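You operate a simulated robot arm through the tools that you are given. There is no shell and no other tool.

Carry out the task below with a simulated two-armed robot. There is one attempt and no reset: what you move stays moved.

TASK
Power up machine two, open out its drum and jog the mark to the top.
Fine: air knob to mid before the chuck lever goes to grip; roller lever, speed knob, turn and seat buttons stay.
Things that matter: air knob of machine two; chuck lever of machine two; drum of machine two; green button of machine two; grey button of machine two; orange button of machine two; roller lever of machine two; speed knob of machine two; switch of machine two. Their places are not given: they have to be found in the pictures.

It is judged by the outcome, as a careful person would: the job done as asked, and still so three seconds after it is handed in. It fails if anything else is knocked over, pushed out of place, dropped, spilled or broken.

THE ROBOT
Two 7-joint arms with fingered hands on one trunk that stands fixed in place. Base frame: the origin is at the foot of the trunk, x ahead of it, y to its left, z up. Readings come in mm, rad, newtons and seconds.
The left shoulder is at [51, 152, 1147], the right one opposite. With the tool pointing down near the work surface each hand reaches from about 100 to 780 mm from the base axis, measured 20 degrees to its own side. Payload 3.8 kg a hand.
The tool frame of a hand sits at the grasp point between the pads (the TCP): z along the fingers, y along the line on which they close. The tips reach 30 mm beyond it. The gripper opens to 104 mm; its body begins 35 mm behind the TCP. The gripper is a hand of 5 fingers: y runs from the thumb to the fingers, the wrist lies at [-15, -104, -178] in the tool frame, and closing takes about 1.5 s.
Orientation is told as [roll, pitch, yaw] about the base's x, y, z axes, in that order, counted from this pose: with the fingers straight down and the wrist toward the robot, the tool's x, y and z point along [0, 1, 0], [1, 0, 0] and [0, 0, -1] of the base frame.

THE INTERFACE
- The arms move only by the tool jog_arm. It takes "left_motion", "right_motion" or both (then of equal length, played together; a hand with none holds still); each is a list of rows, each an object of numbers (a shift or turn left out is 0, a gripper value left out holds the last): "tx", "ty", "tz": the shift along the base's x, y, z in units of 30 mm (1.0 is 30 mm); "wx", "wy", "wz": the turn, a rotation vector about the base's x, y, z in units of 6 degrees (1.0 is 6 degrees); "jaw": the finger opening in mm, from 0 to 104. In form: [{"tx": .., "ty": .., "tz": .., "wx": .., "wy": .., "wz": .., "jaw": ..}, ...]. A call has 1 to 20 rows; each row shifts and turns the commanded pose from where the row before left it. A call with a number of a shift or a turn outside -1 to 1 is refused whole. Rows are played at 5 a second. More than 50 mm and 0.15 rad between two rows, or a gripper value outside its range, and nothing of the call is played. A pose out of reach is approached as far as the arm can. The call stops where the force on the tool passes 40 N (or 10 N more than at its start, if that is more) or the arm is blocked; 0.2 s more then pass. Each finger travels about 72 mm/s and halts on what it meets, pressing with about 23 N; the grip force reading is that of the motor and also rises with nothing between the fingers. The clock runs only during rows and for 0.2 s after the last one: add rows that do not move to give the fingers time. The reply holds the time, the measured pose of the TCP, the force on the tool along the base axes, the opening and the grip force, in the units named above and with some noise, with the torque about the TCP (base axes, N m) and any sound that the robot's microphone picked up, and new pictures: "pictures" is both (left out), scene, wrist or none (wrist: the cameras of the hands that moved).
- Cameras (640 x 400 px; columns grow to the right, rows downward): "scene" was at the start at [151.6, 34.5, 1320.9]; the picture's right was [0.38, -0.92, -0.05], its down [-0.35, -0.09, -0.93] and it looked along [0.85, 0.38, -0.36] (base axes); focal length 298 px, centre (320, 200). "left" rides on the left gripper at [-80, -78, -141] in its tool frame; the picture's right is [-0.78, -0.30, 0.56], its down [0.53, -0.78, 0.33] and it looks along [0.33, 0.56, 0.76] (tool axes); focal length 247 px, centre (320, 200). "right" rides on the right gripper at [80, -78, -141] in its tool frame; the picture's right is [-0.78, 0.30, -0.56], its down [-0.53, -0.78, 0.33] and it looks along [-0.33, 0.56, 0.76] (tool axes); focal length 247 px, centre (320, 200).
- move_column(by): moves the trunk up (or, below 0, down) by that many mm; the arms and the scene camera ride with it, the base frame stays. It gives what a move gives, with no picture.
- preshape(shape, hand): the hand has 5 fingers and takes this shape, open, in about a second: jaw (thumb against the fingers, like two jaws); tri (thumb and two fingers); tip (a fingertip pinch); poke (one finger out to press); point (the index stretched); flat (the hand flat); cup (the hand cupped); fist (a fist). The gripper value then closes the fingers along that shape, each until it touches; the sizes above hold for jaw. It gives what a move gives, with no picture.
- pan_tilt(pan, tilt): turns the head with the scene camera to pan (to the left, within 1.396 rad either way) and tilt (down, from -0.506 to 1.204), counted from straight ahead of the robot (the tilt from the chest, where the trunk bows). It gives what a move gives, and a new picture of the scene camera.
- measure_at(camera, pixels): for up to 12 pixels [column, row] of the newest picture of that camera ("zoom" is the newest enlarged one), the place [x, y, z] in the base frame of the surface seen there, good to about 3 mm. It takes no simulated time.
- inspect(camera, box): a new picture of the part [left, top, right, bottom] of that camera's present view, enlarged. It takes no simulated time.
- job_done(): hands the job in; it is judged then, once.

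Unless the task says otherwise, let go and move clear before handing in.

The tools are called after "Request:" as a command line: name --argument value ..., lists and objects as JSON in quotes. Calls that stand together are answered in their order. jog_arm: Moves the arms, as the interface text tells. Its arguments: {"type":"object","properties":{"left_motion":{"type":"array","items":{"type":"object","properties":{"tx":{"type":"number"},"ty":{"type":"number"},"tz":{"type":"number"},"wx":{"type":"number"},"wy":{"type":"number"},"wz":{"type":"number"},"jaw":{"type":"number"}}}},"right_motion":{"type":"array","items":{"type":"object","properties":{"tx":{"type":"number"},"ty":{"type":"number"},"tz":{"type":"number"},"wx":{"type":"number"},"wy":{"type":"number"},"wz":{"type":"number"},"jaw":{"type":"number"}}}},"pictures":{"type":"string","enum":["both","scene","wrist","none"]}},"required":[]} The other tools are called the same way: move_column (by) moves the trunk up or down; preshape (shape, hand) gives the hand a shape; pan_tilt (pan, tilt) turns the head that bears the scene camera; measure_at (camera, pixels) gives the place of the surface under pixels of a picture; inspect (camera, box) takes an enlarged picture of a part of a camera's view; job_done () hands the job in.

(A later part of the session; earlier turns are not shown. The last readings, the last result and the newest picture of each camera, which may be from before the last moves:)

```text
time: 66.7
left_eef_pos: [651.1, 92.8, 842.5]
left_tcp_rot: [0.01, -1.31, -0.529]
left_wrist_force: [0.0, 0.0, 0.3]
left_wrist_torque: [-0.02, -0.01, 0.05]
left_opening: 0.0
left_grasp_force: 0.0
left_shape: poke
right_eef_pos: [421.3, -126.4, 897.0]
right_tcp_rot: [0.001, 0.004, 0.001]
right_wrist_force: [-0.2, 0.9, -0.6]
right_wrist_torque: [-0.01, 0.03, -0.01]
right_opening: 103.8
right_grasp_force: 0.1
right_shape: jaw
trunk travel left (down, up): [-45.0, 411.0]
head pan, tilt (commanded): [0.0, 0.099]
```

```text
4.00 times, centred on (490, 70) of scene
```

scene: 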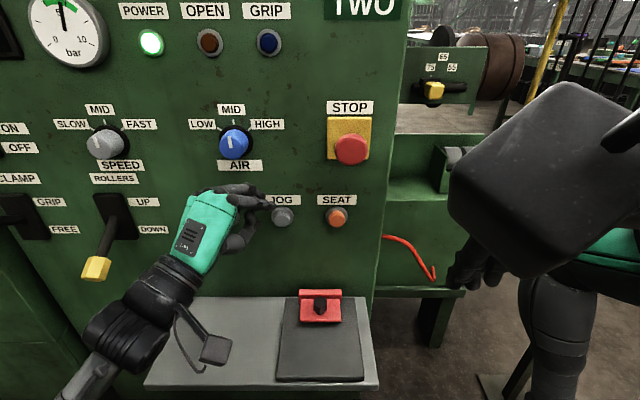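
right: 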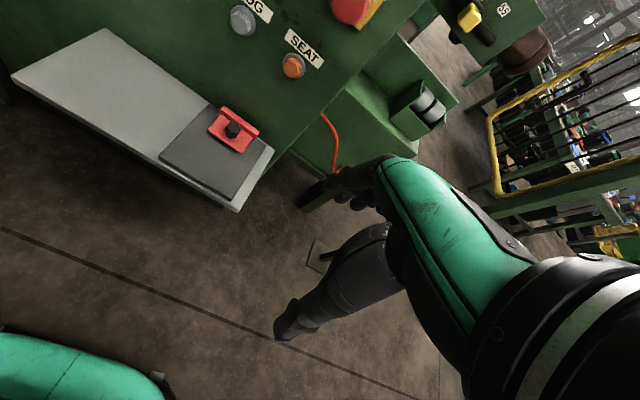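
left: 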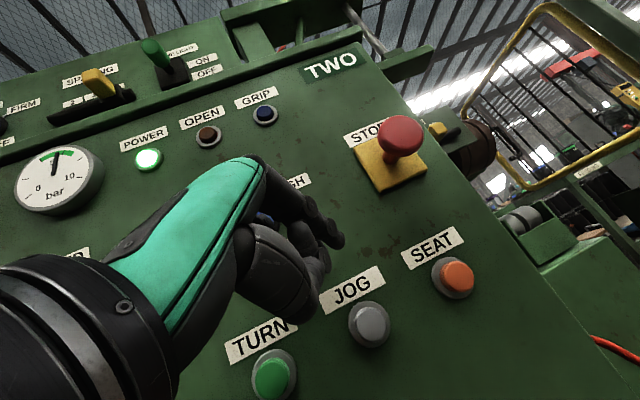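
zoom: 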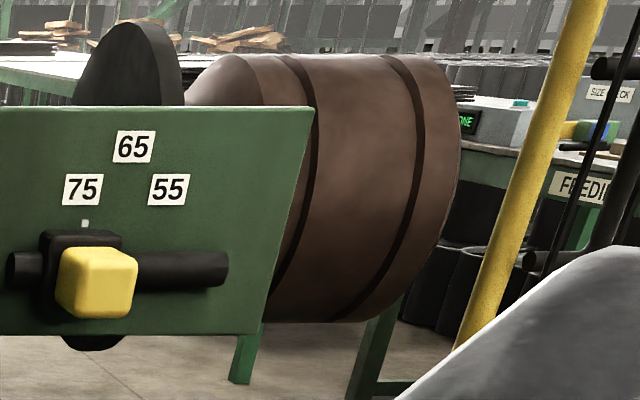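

The button centre is about (731,68,770) and the tip is about (+17,−22,−9) from the tool point. I'll lower the finger in front of JOG, stopping about 35 mm short.

Request:
jog_arm --left_motion '[{"tz": -0.7, "tx": 0.2}, {"tz": -0.7, "tx": 0.2}, {"tz": -0.7, "tx": 0.2, "ty": -0.05}, {}]'

Request:
inspect --camera "left" --box '[260, 170, 460, 330]'

Request:
inspect --camera "scene" --box '[200, 170, 360, 270]'

```text
time: 67.7
left_eef_pos: [670.4, 90.4, 780.8]
left_tcp_rot: [0.011, -1.31, -0.533]
left_wrist_force: [-0.5, -0.3, -0.1]
left_wrist_torque: [0.02, 0.0, -0.01]
left_opening: 0.0
left_grasp_force: 0.2
left_shape: poke
right_eef_pos: [421.1, -126.3, 896.6]
right_tcp_rot: [0.001, 0.003, -0.001]
right_wrist_force: [0.1, 0.3, 0.2]
right_wrist_torque: [-0.03, -0.03, -0.05]
right_opening: 103.9
right_grasp_force: 0.1
right_shape: jaw
trunk travel left (down, up): [-45.0, 411.0]
head pan, tilt (commanded): [0.0, 0.099]
```

scene: 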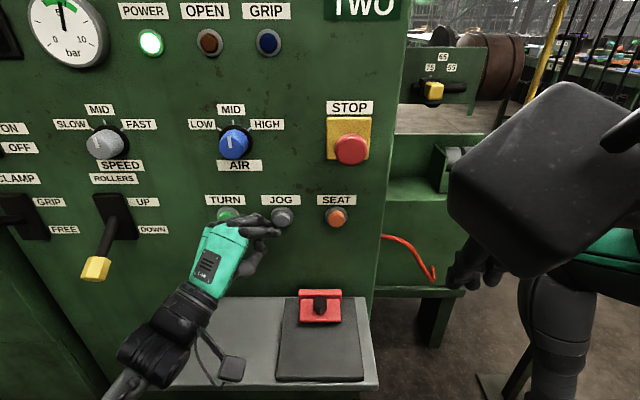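
left: 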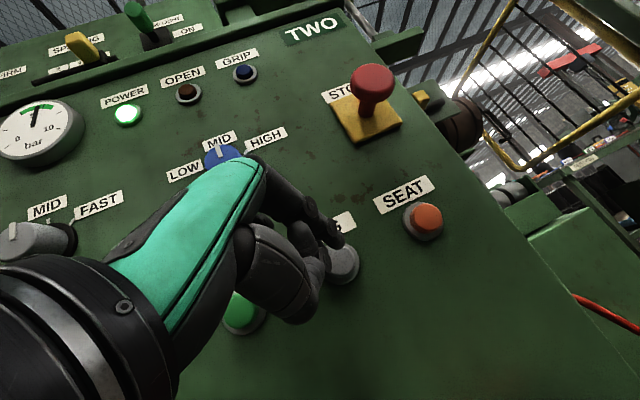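

```text
2.50 times, centred on (360, 250) of left
```

zoom: 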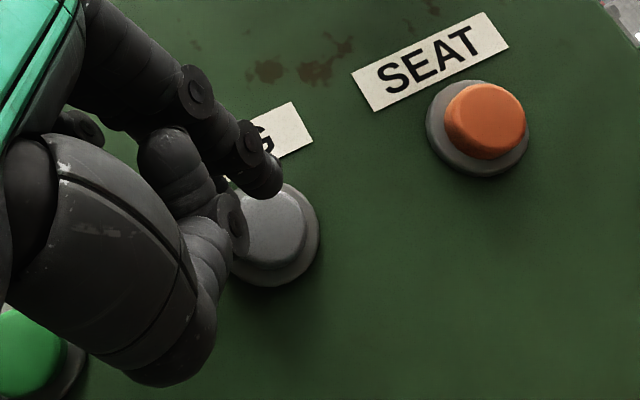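

```text
4.00 times, centred on (280, 220) of scene
```

zoom: 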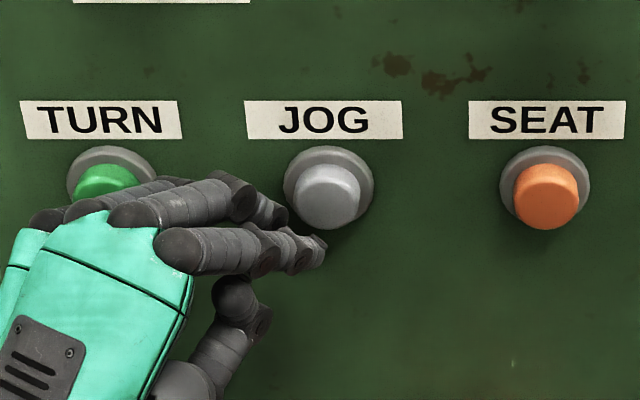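

With this yaw the outer knuckles lead and come close to TURN, which must not be touched. I'll straighten the yaw and instead roll the hand +40° so the other fingers swing up and away from TURN while the index leads.

Request:
jog_arm --left_motion '[{"wz": 1, "ty": -0.06}, {"wz": 1, "ty": -0.06}, {"wz": 1, "ty": -0.06}, {"wz": 1, "ty": -0.06}, {"wz": 1, "ty": -0.06}, {"wx": 0.95, "ty": -0.05, "tz": 0.02}, {"wx": 0.95, "ty": -0.05, "tz": 0.02}, {"wx": 0.95, "ty": -0.05, "tz": 0.02}, {"wx": 0.95, "ty": -0.05, "tz": 0.02}, {"wx": 0.95, "ty": -0.05, "tz": 0.02}, {"wx": 0.95, "ty": -0.05}, {"wx": 0.95}, {}]'

Request:
inspect --camera "left" --box '[260, 170, 460, 330]'

Request:
inspect --camera "scene" --box '[200, 170, 360, 270]'

```text
time: 68.8
left_eef_pos: [673.6, 125.2, 767.1]
left_tcp_rot: [0.821, -1.219, -0.837]
left_wrist_force: [-0.3, -0.1, -0.6]
left_wrist_torque: [-0.02, -0.01, 0.01]
left_opening: 0.1
left_grasp_force: 0.1
left_shape: poke
right_eef_pos: [421.5, -125.5, 896.1]
right_tcp_rot: [-0.001, 0.004, 0.0]
right_wrist_force: [-0.1, 0.1, 0.2]
right_wrist_torque: [-0.01, 0.01, 0.0]
right_opening: 103.6
right_grasp_force: 0.1
right_shape: jaw
trunk travel left (down, up): [-45.0, 411.0]
head pan, tilt (commanded): [0.0, 0.099]
stopped in row 5 (left hand): the arm was blocked; the commanded pose is now the measured one
```

scene: 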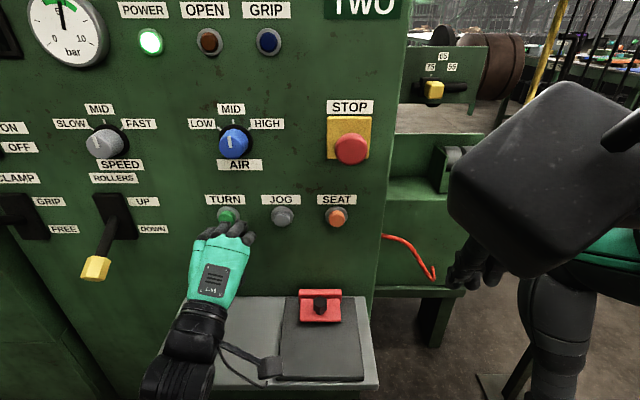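
left: 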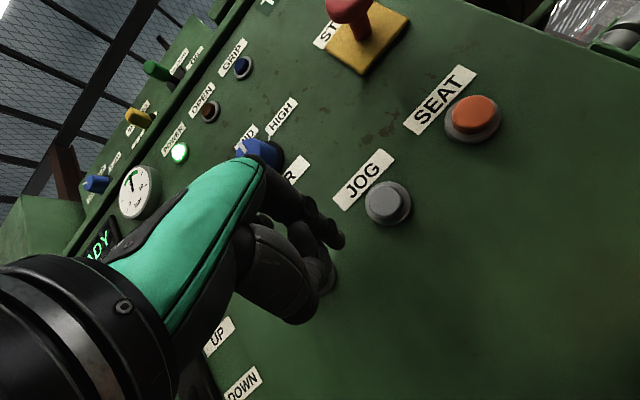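

```text
2.50 times, centred on (360, 250) of left
```

zoom: 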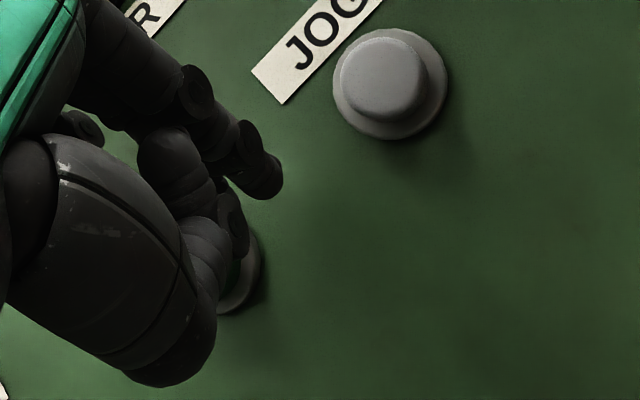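

```text
4.00 times, centred on (280, 220) of scene
```

zoom: 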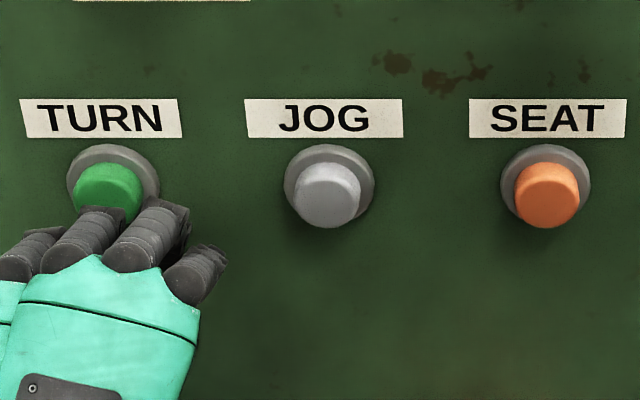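

The arm was blocked again in row 5 and drifted to (674,125,767), in front of TURN but about 30 mm short of it. I'll look down to confirm what is blocking before moving.

Request:
pan_tilt --pan 0.2 --tilt 0.9

```text
time: 70.0
left_eef_pos: [675.3, 124.5, 767.2]
left_tcp_rot: [0.82, -1.22, -0.839]
left_wrist_force: [0.7, 0.1, -0.3]
left_wrist_torque: [0.02, 0.01, -0.02]
left_opening: 0.2
left_grasp_force: 0.0
left_shape: poke
right_eef_pos: [421.8, -125.4, 896.8]
right_tcp_rot: [-0.002, 0.003, 0.0]
right_wrist_force: [-0.8, -0.2, -0.3]
right_wrist_torque: [0.01, -0.01, 0.01]
right_opening: 103.9
right_grasp_force: 0.1
right_shape: jaw
trunk travel left (down, up): [-45.0, 411.0]
head pan, tilt (commanded): [0.201, 0.901]
```

scene: 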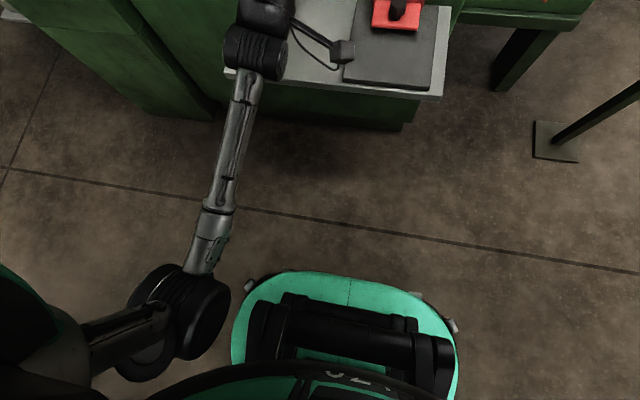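

The elbow is actually clear of the chest, so this was a wrist limit: level with no roll isn't comfortable this far right. The hand now points straight with about +14° roll; I'll add roll to about +45° (as used at the knob), which is easier for this arm.

Request:
jog_arm --left_motion '[{"wx": 1, "tz": 0.2, "tx": -0.1}, {"wx": 1, "tz": 0.2, "tx": -0.1}, {"wx": 1, "tz": 0.2, "tx": -0.1}, {"wx": 1, "tz": 0.2}, {"wx": 1, "tz": 0.2}, {}]' --pictures "wrist"

Request:
pan_tilt --pan 0.0 --tilt 0.1

```text
time: 71.4
left_eef_pos: [664.9, 124.1, 797.3]
left_tcp_rot: [1.298, -0.754, -1.25]
left_wrist_force: [-0.2, 0.6, 0.5]
left_wrist_torque: [-0.03, 0.03, 0.0]
left_opening: 0.2
left_grasp_force: 0.0
left_shape: poke
right_eef_pos: [420.9, -126.2, 896.7]
right_tcp_rot: [0.0, 0.005, 0.0]
right_wrist_force: [-0.7, -0.4, 0.7]
right_wrist_torque: [-0.02, 0.01, -0.02]
right_opening: 103.7
right_grasp_force: 0.0
right_shape: jaw
trunk travel left (down, up): [-45.0, 411.0]
head pan, tilt (commanded): [0.201, 0.901]
```

left: 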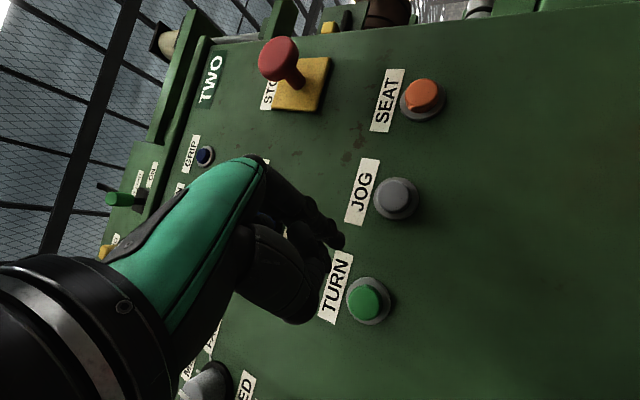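

```text
time: 72.5
left_eef_pos: [665.5, 123.3, 796.9]
left_tcp_rot: [1.297, -0.756, -1.25]
left_wrist_force: [0.4, -0.3, 0.4]
left_wrist_torque: [0.0, 0.0, -0.01]
left_opening: 0.0
left_grasp_force: 0.1
left_shape: poke
right_eef_pos: [422.1, -125.2, 897.2]
right_tcp_rot: [0.0, 0.004, -0.001]
right_wrist_force: [-0.8, 0.8, -0.1]
right_wrist_torque: [0.03, 0.0, -0.01]
right_opening: 103.6
right_grasp_force: 0.1
right_shape: jaw
trunk travel left (down, up): [-45.0, 411.0]
head pan, tilt (commanded): [0.0, 0.099]
```

scene: 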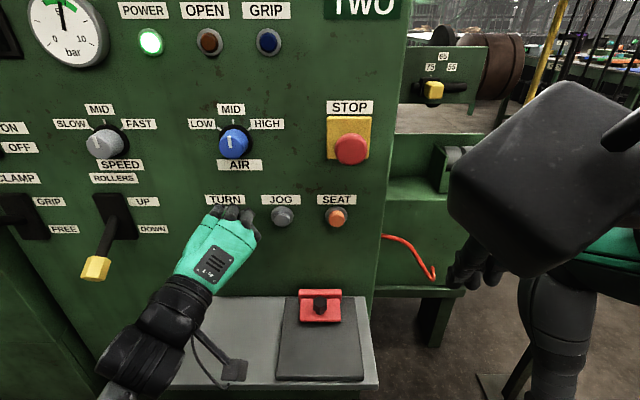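

The roll is now about +45° with the index at the lower right; forces are nil. I'll shift right about 50 mm and down 13 mm so the index tip faces JOG, still 35 mm away.

Request:
jog_arm --left_motion '[{"ty": -0.56, "tz": -0.14}, {"ty": -0.56, "tz": -0.14}, {"ty": -0.56, "tz": -0.14}, {}]'

Request:
inspect --camera "left" --box '[260, 170, 460, 330]'

Request:
inspect --camera "scene" --box '[200, 170, 360, 270]'

```text
time: 73.5
left_eef_pos: [665.4, 73.8, 785.5]
left_tcp_rot: [1.296, -0.757, -1.25]
left_wrist_force: [-0.9, -0.3, -0.2]
left_wrist_torque: [0.02, -0.01, 0.04]
left_opening: 0.0
left_grasp_force: 0.1
left_shape: poke
right_eef_pos: [421.4, -124.5, 896.8]
right_tcp_rot: [0.0, 0.003, 0.002]
right_wrist_force: [-0.5, 0.1, 0.5]
right_wrist_torque: [0.01, 0.02, 0.01]
right_opening: 104.0
right_grasp_force: 0.1
right_shape: jaw
trunk travel left (down, up): [-45.0, 411.0]
head pan, tilt (commanded): [0.0, 0.099]
```

scene: 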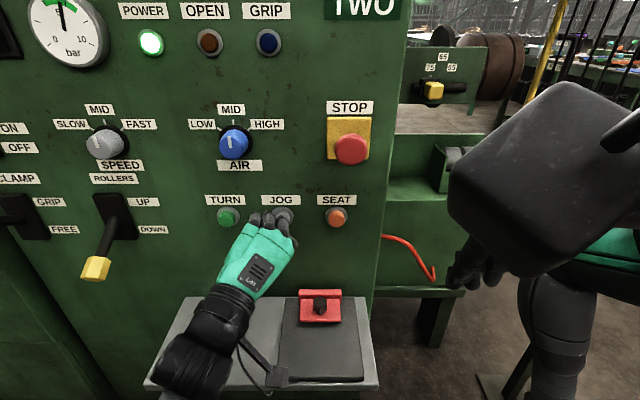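
left: 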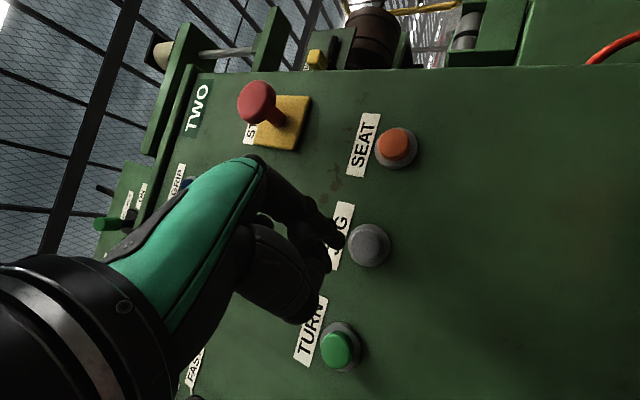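

```text
2.50 times, centred on (360, 250) of left
```

zoom: 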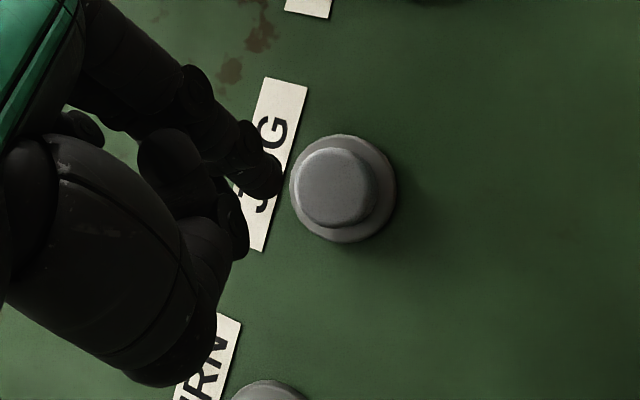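

```text
4.00 times, centred on (280, 220) of scene
```

zoom: 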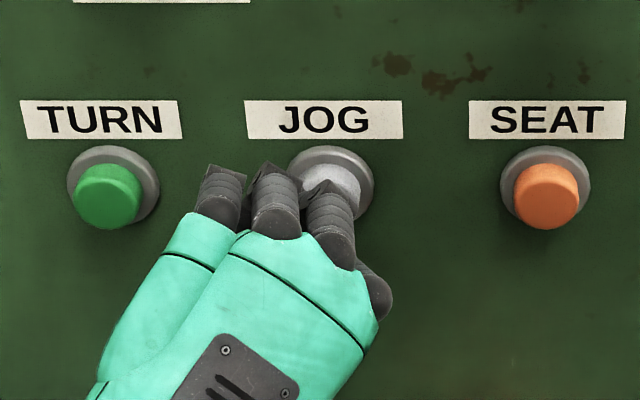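

The hand is now rolled with the index nearest JOG. I'll measure the fingertip and the JOG face from the wrist camera.

Request:
measure_at --camera "left" --pixels '[[342, 243], [340, 239], [336, 235], [368, 245], [374, 245], [362, 245], [368, 238], [368, 252], [337, 350]]'

Request:
measure_at --camera "scene" --pixels '[[283, 214], [279, 217], [285, 218], [296, 242], [228, 217], [290, 240]]'

```text
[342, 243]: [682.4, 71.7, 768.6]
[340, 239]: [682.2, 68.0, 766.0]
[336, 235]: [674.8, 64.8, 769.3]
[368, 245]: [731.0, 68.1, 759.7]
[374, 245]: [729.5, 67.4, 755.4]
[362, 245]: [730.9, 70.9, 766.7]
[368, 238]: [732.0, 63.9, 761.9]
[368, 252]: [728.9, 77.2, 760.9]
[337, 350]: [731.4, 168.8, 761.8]
```

```text
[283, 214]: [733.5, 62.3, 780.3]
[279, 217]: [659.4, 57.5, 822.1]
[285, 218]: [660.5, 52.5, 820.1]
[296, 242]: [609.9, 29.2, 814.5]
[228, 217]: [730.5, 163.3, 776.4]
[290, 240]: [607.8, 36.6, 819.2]
```

Both tip and button are consistent in the wrist view: tip about (694,69,771), JOG face about (731,68,762). I'll drop 8 mm and advance to just short of the cap.

Request:
jog_arm --left_motion '[{"tx": 0.3, "tz": -0.27}, {"tx": 0.35}, {"tx": 0.35}, {}]'

Request:
inspect --camera "left" --box '[260, 170, 460, 330]'

Request:
inspect --camera "scene" --box '[430, 20, 550, 120]'

```text
time: 74.5
left_eef_pos: [695.5, 72.8, 776.1]
left_tcp_rot: [1.296, -0.756, -1.249]
left_wrist_force: [0.4, 0.1, -0.2]
left_wrist_torque: [0.0, 0.02, -0.02]
left_opening: 0.0
left_grasp_force: 0.1
left_shape: poke
right_eef_pos: [421.3, -126.1, 896.7]
right_tcp_rot: [0.0, 0.003, 0.0]
right_wrist_force: [0.6, 0.0, -0.1]
right_wrist_torque: [-0.01, 0.03, 0.01]
right_opening: 104.0
right_grasp_force: 0.0
right_shape: jaw
trunk travel left (down, up): [-45.0, 411.0]
head pan, tilt (commanded): [0.0, 0.099]
```

scene: 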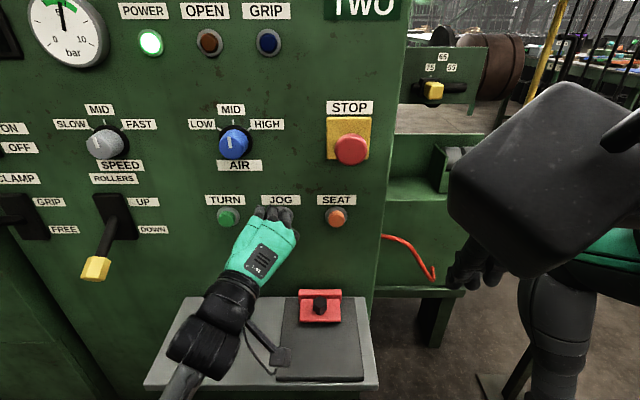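
left: 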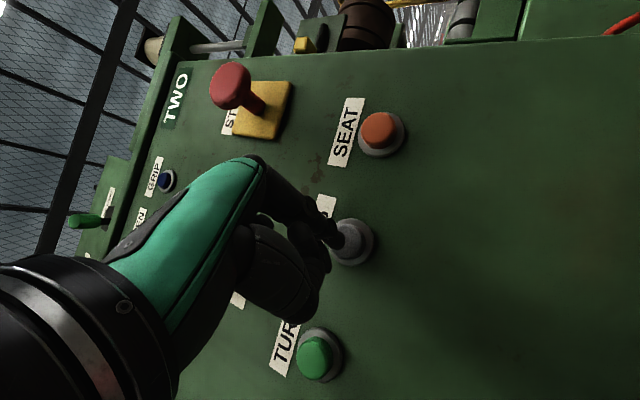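

```text
2.50 times, centred on (360, 250) of left
```

zoom: 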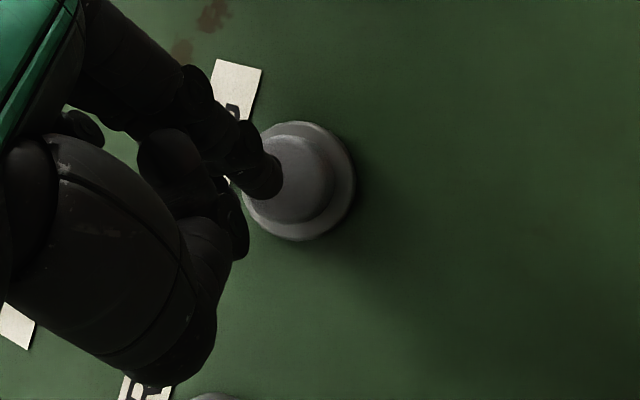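

```text
4.00 times, centred on (490, 70) of scene
```

zoom: 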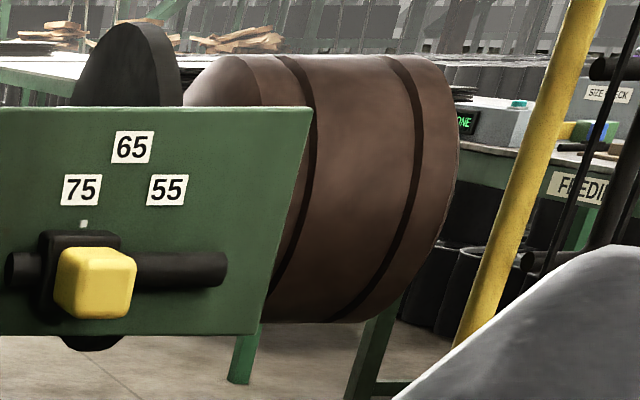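

The index tip is centred on the JOG cap, about 7 mm short. I'll make a first short press and release, then check how far the drum turned.

Request:
jog_arm --left_motion '[{"tx": 0.2}, {"tx": 0.1}, {"tx": 0.1}, {"tx": 0.1}, {}, {"tx": -0.3}, {"tx": -0.2}]'

Request:
inspect --camera "scene" --box '[430, 20, 550, 120]'

```text
time: 76.1
left_eef_pos: [695.8, 74.2, 776.2]
left_tcp_rot: [1.296, -0.755, -1.25]
left_wrist_force: [-0.4, 0.5, 0.8]
left_wrist_torque: [0.02, 0.01, 0.03]
left_opening: 0.0
left_grasp_force: 0.0
left_shape: poke
right_eef_pos: [421.9, -125.4, 896.2]
right_tcp_rot: [0.001, 0.003, 0.0]
right_wrist_force: [-1.0, -0.6, 0.2]
right_wrist_torque: [-0.03, -0.03, 0.02]
right_opening: 103.6
right_grasp_force: 0.0
right_shape: jaw
trunk travel left (down, up): [-45.0, 411.0]
head pan, tilt (commanded): [0.0, 0.099]
heard: click
```

scene: 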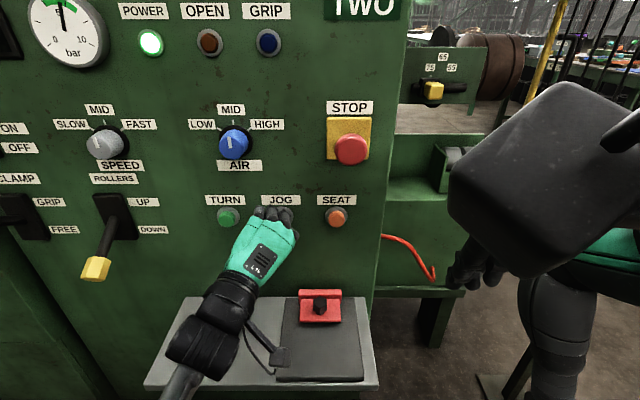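
left: 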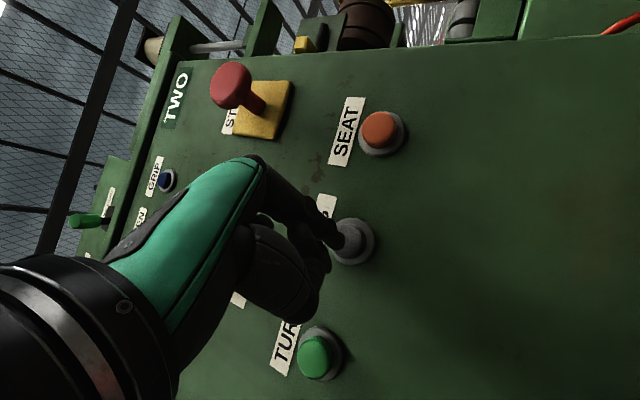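

```text
4.00 times, centred on (490, 70) of scene
```

zoom: 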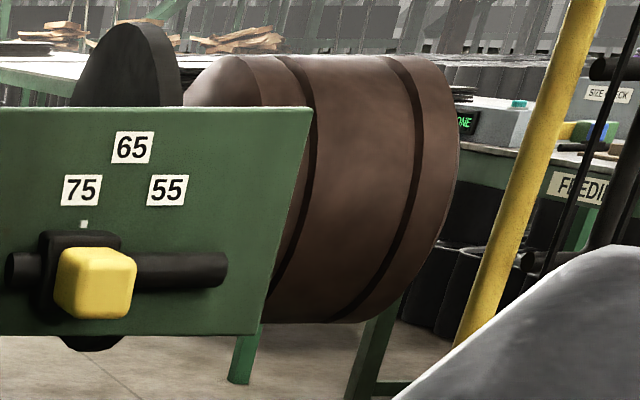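

A click was heard, so the press registered. The drum's mark isn't in view yet; I'll check the drum from below in the wrist camera too.

Request:
inspect --camera "left" --box '[280, 0, 480, 100]'

Request:
inspect --camera "scene" --box '[470, 20, 540, 110]'

```text
3.20 times, centred on (380, 50) of left
```

zoom: 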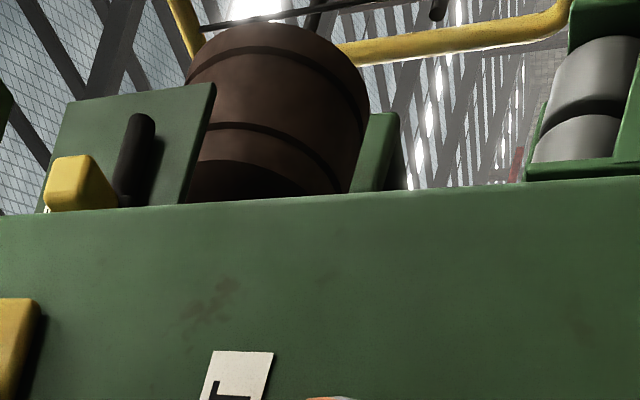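

```text
4.44 times, centred on (505, 65) of scene
```

zoom: 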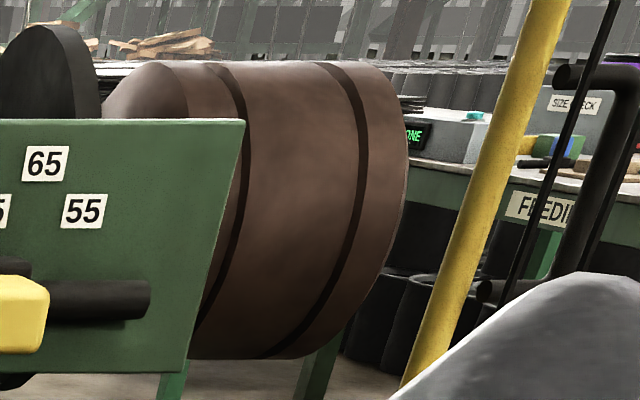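

No mark is on the front or underside either, so it must be at the back. I'll press JOG and hold it for about a second to see how the drum moves.

Request:
jog_arm --left_motion '[{"tx": 0.3}, {"tx": 0.2}, {}, {}, {}, {}, {}]'

Request:
inspect --camera "scene" --box '[430, 20, 550, 120]'

Request:
inspect --camera "left" --box '[260, 0, 460, 100]'

```text
time: 77.7
left_eef_pos: [708.8, 71.6, 778.4]
left_tcp_rot: [1.299, -0.759, -1.253]
left_wrist_force: [-12.4, -3.5, 0.9]
left_wrist_torque: [-0.05, 0.07, -0.13]
left_opening: 0.0
left_grasp_force: 0.1
left_shape: poke
right_eef_pos: [420.9, -126.9, 897.9]
right_tcp_rot: [0.001, 0.001, 0.001]
right_wrist_force: [0.0, -0.9, -0.2]
right_wrist_torque: [0.04, -0.03, 0.0]
right_opening: 103.8
right_grasp_force: 0.0
right_shape: jaw
trunk travel left (down, up): [-45.0, 411.0]
head pan, tilt (commanded): [0.0, 0.099]
heard: click
```

scene: 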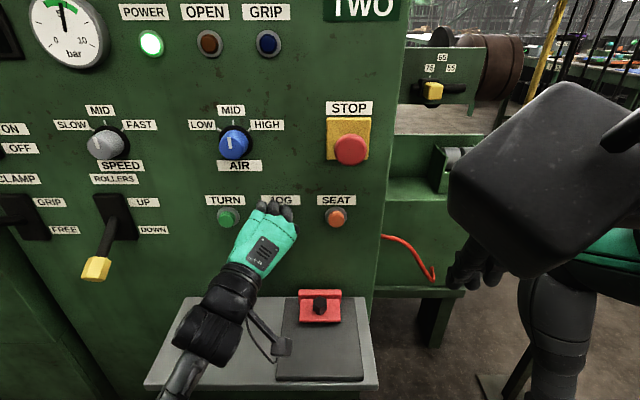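
left: 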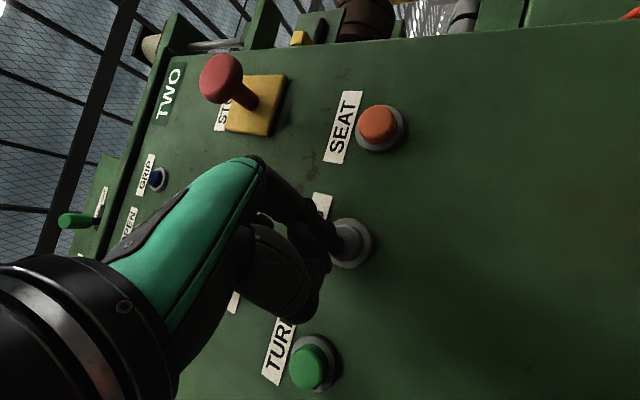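

```text
4.00 times, centred on (490, 70) of scene
```

zoom: 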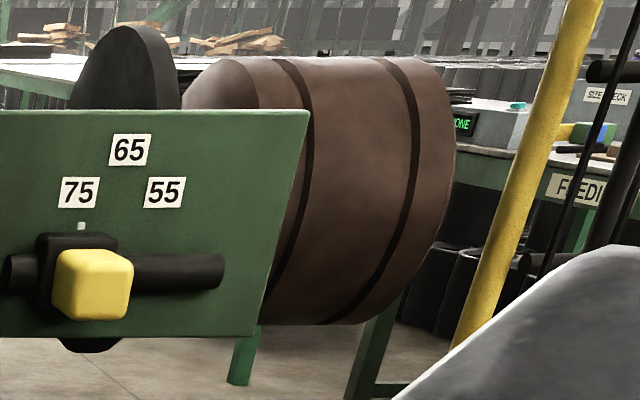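

```text
3.20 times, centred on (360, 50) of left
```

zoom: 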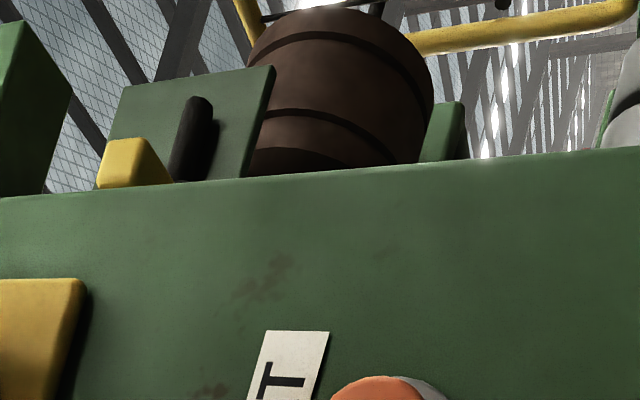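

The button is held (12 N, click). The drum's shading may have shifted slightly, but I can't be sure, so I'll hold 2 more seconds and compare.

Request:
jog_arm --left_motion '[{}, {}, {}, {}, {}, {}, {}, {}, {}, {}]' --pictures "scene"

Request:
inspect --camera "scene" --box '[430, 20, 550, 120]'

```text
time: 79.9
left_eef_pos: [709.5, 74.6, 778.0]
left_tcp_rot: [1.297, -0.757, -1.251]
left_wrist_force: [-12.3, -3.2, 1.3]
left_wrist_torque: [-0.07, 0.05, -0.07]
left_opening: 0.0
left_grasp_force: 0.1
left_shape: poke
right_eef_pos: [419.9, -126.6, 896.9]
right_tcp_rot: [-0.001, 0.003, 0.0]
right_wrist_force: [0.7, 0.3, 0.4]
right_wrist_torque: [-0.02, -0.01, -0.01]
right_opening: 103.7
right_grasp_force: 0.0
right_shape: jaw
trunk travel left (down, up): [-45.0, 411.0]
head pan, tilt (commanded): [0.0, 0.099]
```

scene: 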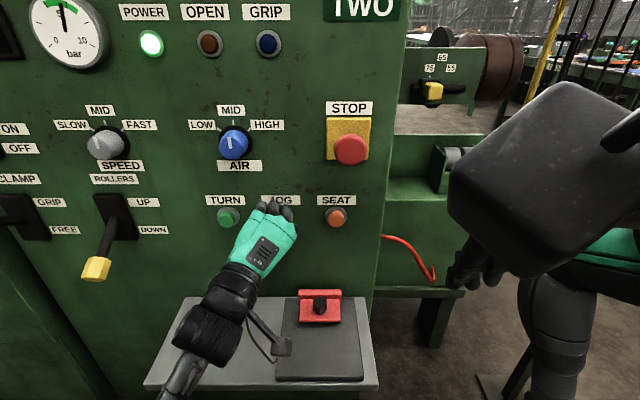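

```text
4.00 times, centred on (490, 70) of scene
```

zoom: 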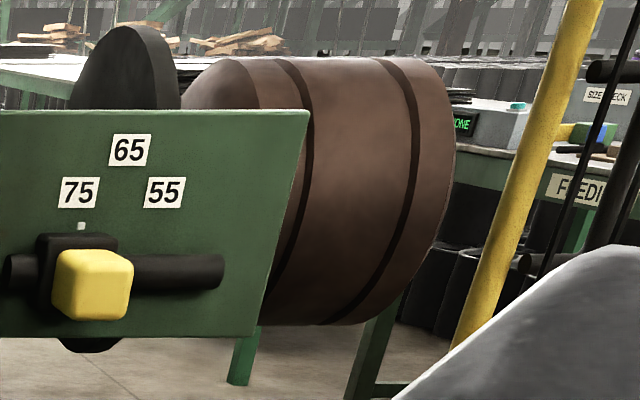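

The texture pattern looks shifted, so the drum seems to be turning slowly. I'll keep holding and look again for the mark.

Request:
jog_arm --left_motion '[{}, {}, {}, {}, {}, {}, {}, {}, {}, {}]' --pictures "none"

Request:
inspect --camera "scene" --box '[430, 20, 550, 120]'

```text
time: 82.1
left_eef_pos: [708.7, 72.8, 778.8]
left_tcp_rot: [1.298, -0.757, -1.251]
left_wrist_force: [-12.7, -3.1, 2.2]
left_wrist_torque: [-0.02, 0.07, -0.08]
left_opening: 0.0
left_grasp_force: 0.0
left_shape: poke
right_eef_pos: [420.2, -126.4, 898.3]
right_tcp_rot: [0.0, 0.002, 0.0]
right_wrist_force: [-0.5, -0.4, 0.4]
right_wrist_torque: [0.0, -0.01, 0.01]
right_opening: 103.8
right_grasp_force: 0.1
right_shape: jaw
trunk travel left (down, up): [-45.0, 411.0]
head pan, tilt (commanded): [0.0, 0.099]
```

```text
4.00 times, centred on (490, 70) of scene
```

zoom: 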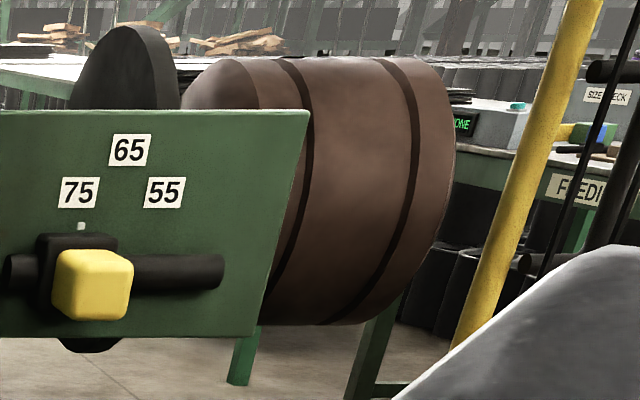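

The pattern changed again, so the drum is turning while JOG is held. I'll continue holding.

Request:
jog_arm --left_motion '[{}, {}, {}, {}, {}, {}, {}, {}, {}, {}]' --pictures "none"

Request:
inspect --camera "scene" --box '[430, 20, 550, 120]'

```text
time: 84.3
left_eef_pos: [708.4, 72.6, 778.8]
left_tcp_rot: [1.298, -0.758, -1.252]
left_wrist_force: [-12.3, -3.5, 2.6]
left_wrist_torque: [-0.06, 0.07, -0.09]
left_opening: 0.0
left_grasp_force: 0.1
left_shape: poke
right_eef_pos: [420.5, -126.0, 897.0]
right_tcp_rot: [-0.001, 0.002, -0.001]
right_wrist_force: [0.5, -0.1, -0.1]
right_wrist_torque: [0.0, 0.01, 0.01]
right_opening: 103.7
right_grasp_force: 0.0
right_shape: jaw
trunk travel left (down, up): [-45.0, 411.0]
head pan, tilt (commanded): [0.0, 0.099]
```

```text
4.00 times, centred on (490, 70) of scene
```

zoom: 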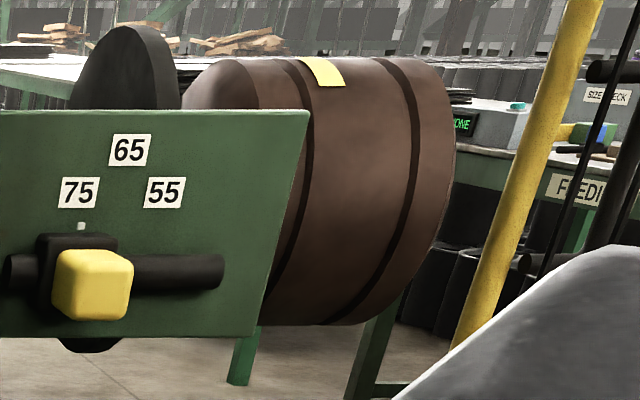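

A yellow mark has come over the top from behind at zoom (325,72). I must find whether it's at the exact top, so I'll measure the mark's corners and drum surface points.

Request:
measure_at --camera "zoom" --pixels '[[305, 59], [325, 59], [315, 65], [325, 72], [335, 78], [340, 84], [330, 84], [318, 76], [345, 85], [360, 120], [360, 200], [360, 280]]'

Request:
inspect --camera "scene" --box '[485, 25, 525, 55]'

```text
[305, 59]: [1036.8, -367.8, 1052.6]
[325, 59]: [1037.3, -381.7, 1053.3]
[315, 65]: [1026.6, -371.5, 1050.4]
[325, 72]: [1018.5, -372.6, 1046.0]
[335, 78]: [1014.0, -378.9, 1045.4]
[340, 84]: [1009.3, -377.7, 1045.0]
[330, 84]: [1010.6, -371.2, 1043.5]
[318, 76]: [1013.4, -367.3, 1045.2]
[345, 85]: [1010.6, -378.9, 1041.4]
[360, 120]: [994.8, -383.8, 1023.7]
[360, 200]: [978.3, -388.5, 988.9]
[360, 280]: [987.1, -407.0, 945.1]
```

```text
13.33 times, centred on (505, 40) of scene
```

zoom: 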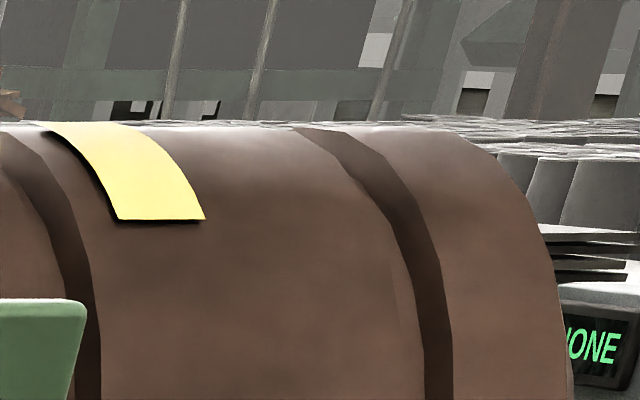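

The drum fits a circle of centre (x≈1052, z≈979), radius ≈75; the mark's leading edge is about 33° in front of the top and its trailing edge hides beyond the horizon. JOG turns it top-toward-me at roughly 17°/s. I want a view from above, so I'll check free space for raising the right hand's camera.

Request:
measure_at --camera "scene" --pixels '[[545, 50], [555, 20], [610, 60], [590, 60], [620, 140], [540, 180], [480, 260], [440, 15], [460, 100]]'

```text
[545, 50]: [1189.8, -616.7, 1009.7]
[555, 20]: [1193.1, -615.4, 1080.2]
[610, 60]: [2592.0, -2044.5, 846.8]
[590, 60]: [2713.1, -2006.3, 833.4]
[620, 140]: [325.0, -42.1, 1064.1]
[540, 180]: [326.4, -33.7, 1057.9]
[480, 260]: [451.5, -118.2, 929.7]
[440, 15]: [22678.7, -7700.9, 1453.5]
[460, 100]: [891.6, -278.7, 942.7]
```

The space to the right is free. I'll release JOG (left hand back 14 mm) and at the same time raise the right hand to about (470,−260,1130) for a view from above.

Request:
jog_arm --left_motion '[{"tx": -0.47}, {}, {}, {}, {}, {}, {}, {}, {}, {}, {}, {}, {}, {}]' --right_motion '[{"ty": -0.9}, {"ty": -0.9}, {"ty": -0.9}, {"ty": -0.9}, {"ty": -0.9}, {"tz": 0.95, "tx": 0.2}, {"tz": 0.95, "tx": 0.2}, {"tz": 0.95, "tx": 0.2}, {"tz": 0.95, "tx": 0.2}, {"tz": 0.95, "tx": 0.2}, {"tz": 0.95, "tx": 0.2}, {"tz": 0.95, "tx": 0.2}, {"tz": 0.95, "tx": 0.2}, {}]'

Request:
inspect --camera "scene" --box '[470, 20, 550, 80]'

```text
time: 87.3
left_eef_pos: [696.6, 73.2, 777.5]
left_tcp_rot: [1.297, -0.757, -1.248]
left_wrist_force: [0.0, -0.4, 0.1]
left_wrist_torque: [0.02, -0.03, -0.01]
left_opening: 0.0
left_grasp_force: 0.2
left_shape: poke
right_eef_pos: [478.8, -258.9, 1130.7]
right_tcp_rot: [-0.001, 0.001, 0.001]
right_wrist_force: [-0.8, -0.5, 0.3]
right_wrist_torque: [-0.01, -0.02, 0.02]
right_opening: 103.6
right_grasp_force: 0.1
right_shape: jaw
right hand out of reach, approached as far as the arm can: row 1, 2
trunk travel left (down, up): [-45.0, 411.0]
head pan, tilt (commanded): [0.0, 0.099]
```

scene: 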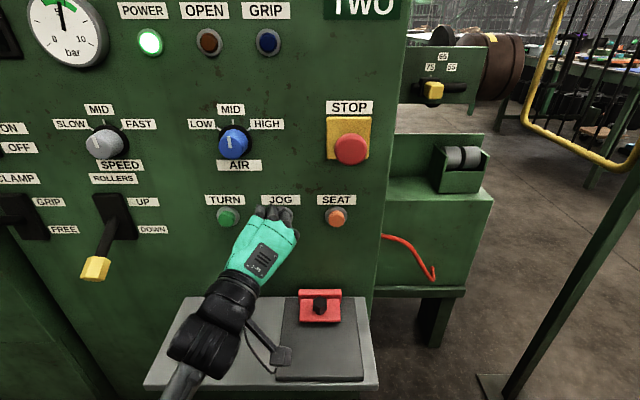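
right: 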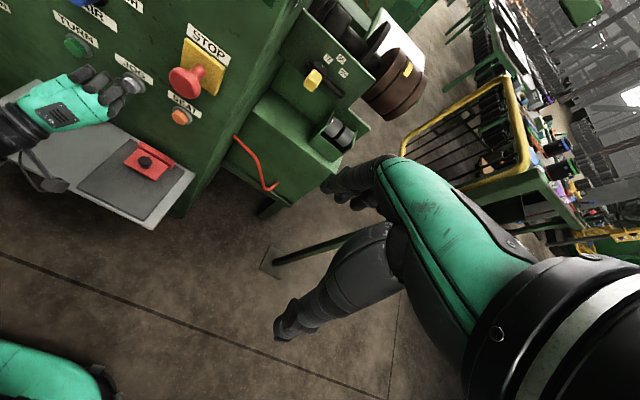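
left: 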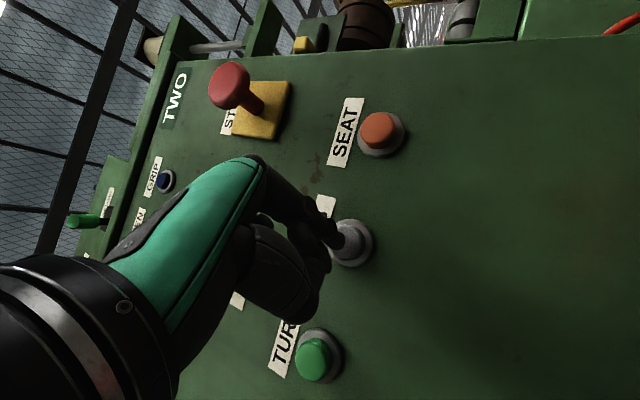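

```text
6.67 times, centred on (510, 50) of scene
```

zoom: 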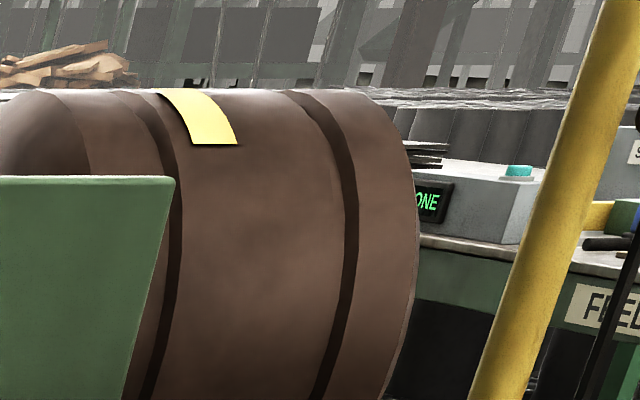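

The right camera now sees the drum from above, with the yellow mark at (406,70). I'll enlarge and measure the mark's edges and the drum there.

Request:
inspect --camera "right" --box '[355, 40, 435, 125]'

```text
4.71 times, centred on (395, 82) of right
```

zoom: 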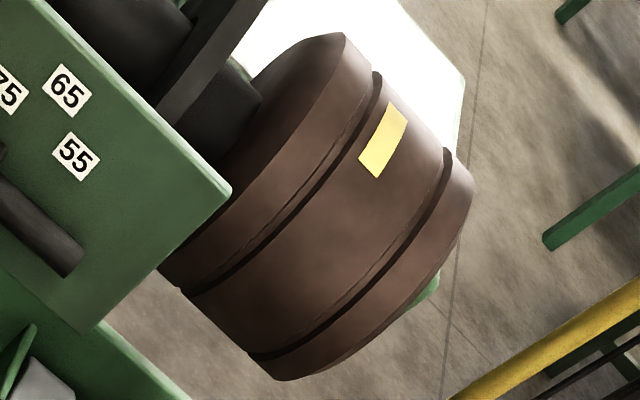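

Request:
measure_at --camera "zoom" --pixels '[[392, 105], [405, 111], [362, 158], [378, 174], [384, 140], [425, 125], [400, 170], [350, 220], [300, 290], [395, 250], [330, 60], [440, 210]]'

```text
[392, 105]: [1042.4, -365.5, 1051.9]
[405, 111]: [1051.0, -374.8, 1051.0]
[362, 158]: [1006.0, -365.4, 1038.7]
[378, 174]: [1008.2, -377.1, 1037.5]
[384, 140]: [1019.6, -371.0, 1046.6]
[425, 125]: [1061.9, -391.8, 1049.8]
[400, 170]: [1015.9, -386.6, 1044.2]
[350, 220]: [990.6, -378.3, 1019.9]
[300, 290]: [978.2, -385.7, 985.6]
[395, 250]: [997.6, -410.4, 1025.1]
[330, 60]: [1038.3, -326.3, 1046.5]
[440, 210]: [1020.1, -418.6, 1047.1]
```

From above: the mark spans from about 2° to 35° in front of the top (edges at (1047,1051) and (1007,1038), axis ≈(1050,978)), so its centre is ~19° past the top. JOG only goes one way, so I'll carry on round; first a timed hold to calibrate the speed.

Request:
jog_arm --left_motion '[{"tx": 0.3}, {"tx": 0.17}, {}, {}, {}, {}, {}, {}, {}, {}, {"tx": -0.47}, {}]' --pictures "scene"

Request:
inspect --camera "right" --box '[355, 40, 435, 125]'

Request:
inspect --camera "scene" --box '[470, 20, 550, 110]'

```text
time: 89.9
left_eef_pos: [695.5, 74.5, 775.1]
left_tcp_rot: [1.296, -0.755, -1.25]
left_wrist_force: [0.0, 0.3, 0.0]
left_wrist_torque: [0.0, 0.0, -0.02]
left_opening: 0.0
left_grasp_force: 0.0
left_shape: poke
right_eef_pos: [479.7, -258.2, 1131.6]
right_tcp_rot: [-0.001, 0.003, 0.001]
right_wrist_force: [-0.6, 0.5, 0.0]
right_wrist_torque: [0.02, -0.02, -0.02]
right_opening: 104.0
right_grasp_force: 0.0
right_shape: jaw
trunk travel left (down, up): [-45.0, 411.0]
head pan, tilt (commanded): [0.0, 0.099]
heard: click
```

scene: 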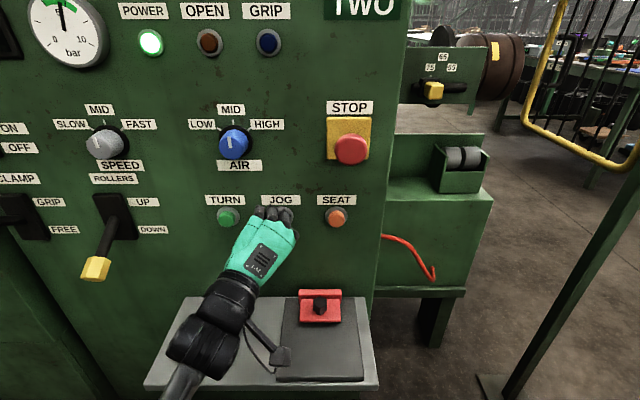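

```text
4.71 times, centred on (395, 82) of right
```

zoom: 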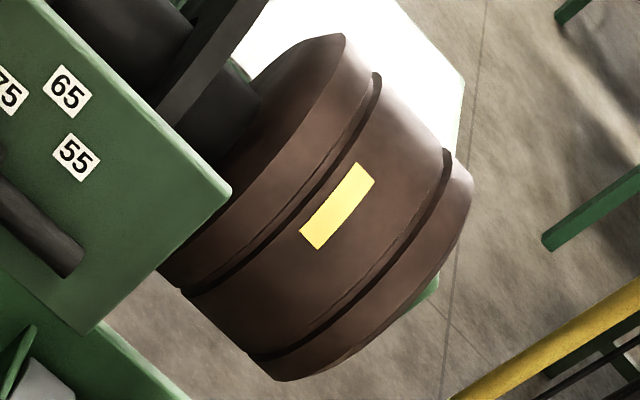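

```text
4.44 times, centred on (510, 65) of scene
```

zoom: 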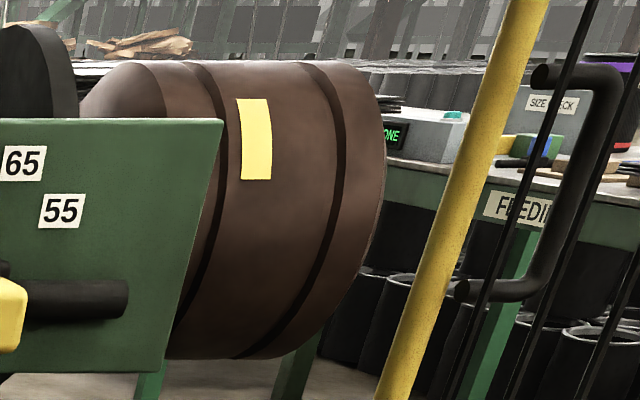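

Request:
measure_at --camera "zoom" --pixels '[[241, 102], [264, 101], [252, 101], [247, 177], [269, 177], [258, 177], [255, 140], [256, 160], [256, 120], [290, 75], [290, 220], [280, 300]]'

Request:
inspect --camera "right" --box '[355, 40, 435, 125]'

Request:
measure_at --camera "zoom" --pixels '[[358, 165], [372, 180], [302, 233], [318, 246], [338, 205]]'

```text
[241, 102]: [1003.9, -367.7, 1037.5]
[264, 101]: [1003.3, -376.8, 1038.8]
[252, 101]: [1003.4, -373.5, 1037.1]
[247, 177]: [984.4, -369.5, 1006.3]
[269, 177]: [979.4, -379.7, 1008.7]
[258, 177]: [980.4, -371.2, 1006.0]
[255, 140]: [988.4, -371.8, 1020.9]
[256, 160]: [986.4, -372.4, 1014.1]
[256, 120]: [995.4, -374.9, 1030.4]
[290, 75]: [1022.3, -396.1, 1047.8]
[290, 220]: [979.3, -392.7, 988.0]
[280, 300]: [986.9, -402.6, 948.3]
```

```text
4.71 times, centred on (395, 82) of right
```

zoom: 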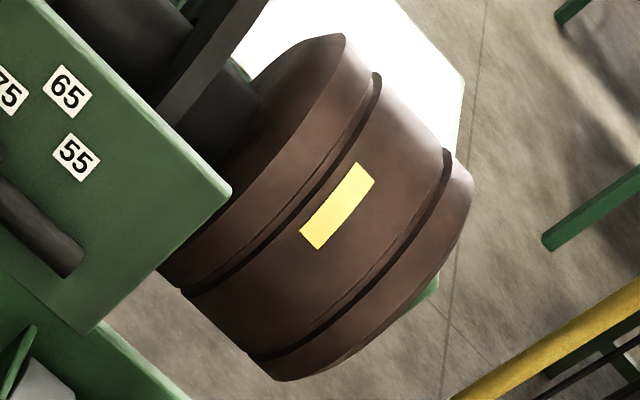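

```text
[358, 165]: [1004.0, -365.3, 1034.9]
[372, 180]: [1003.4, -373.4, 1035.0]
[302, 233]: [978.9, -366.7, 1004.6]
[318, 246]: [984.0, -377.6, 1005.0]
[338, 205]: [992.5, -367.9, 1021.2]
```

The mark's centre moved from about 19° to 54° in roughly 1.85 s of pressing, i.e. about 18.5°/s. I need about 306° more, so I'll hold JOG for a long stretch (~4 s per call), then creep up.

Request:
jog_arm --left_motion '[{"tx": 0.3}, {"tx": 0.17}, {}, {}, {}, {}, {}, {}, {}, {}, {}, {}, {}, {}, {}, {}, {}, {}, {}, {}]' --pictures "scene"

Request:
inspect --camera "scene" --box '[470, 20, 550, 110]'

```text
time: 94.1
left_eef_pos: [709.0, 72.6, 778.9]
left_tcp_rot: [1.298, -0.757, -1.252]
left_wrist_force: [-13.1, -3.7, 1.2]
left_wrist_torque: [0.0, 0.09, -0.11]
left_opening: 0.0
left_grasp_force: 0.1
left_shape: poke
right_eef_pos: [477.5, -260.2, 1132.0]
right_tcp_rot: [-0.001, 0.001, 0.001]
right_wrist_force: [0.1, 0.3, 0.0]
right_wrist_torque: [-0.01, -0.01, 0.01]
right_opening: 103.9
right_grasp_force: 0.1
right_shape: jaw
trunk travel left (down, up): [-45.0, 411.0]
head pan, tilt (commanded): [0.0, 0.099]
heard: click
```

scene: 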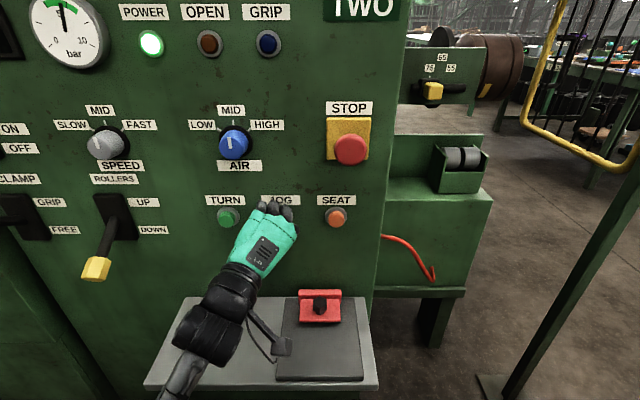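

```text
4.44 times, centred on (510, 65) of scene
```

zoom: 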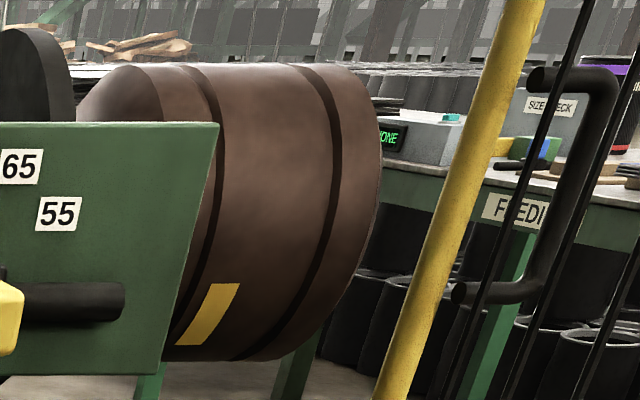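

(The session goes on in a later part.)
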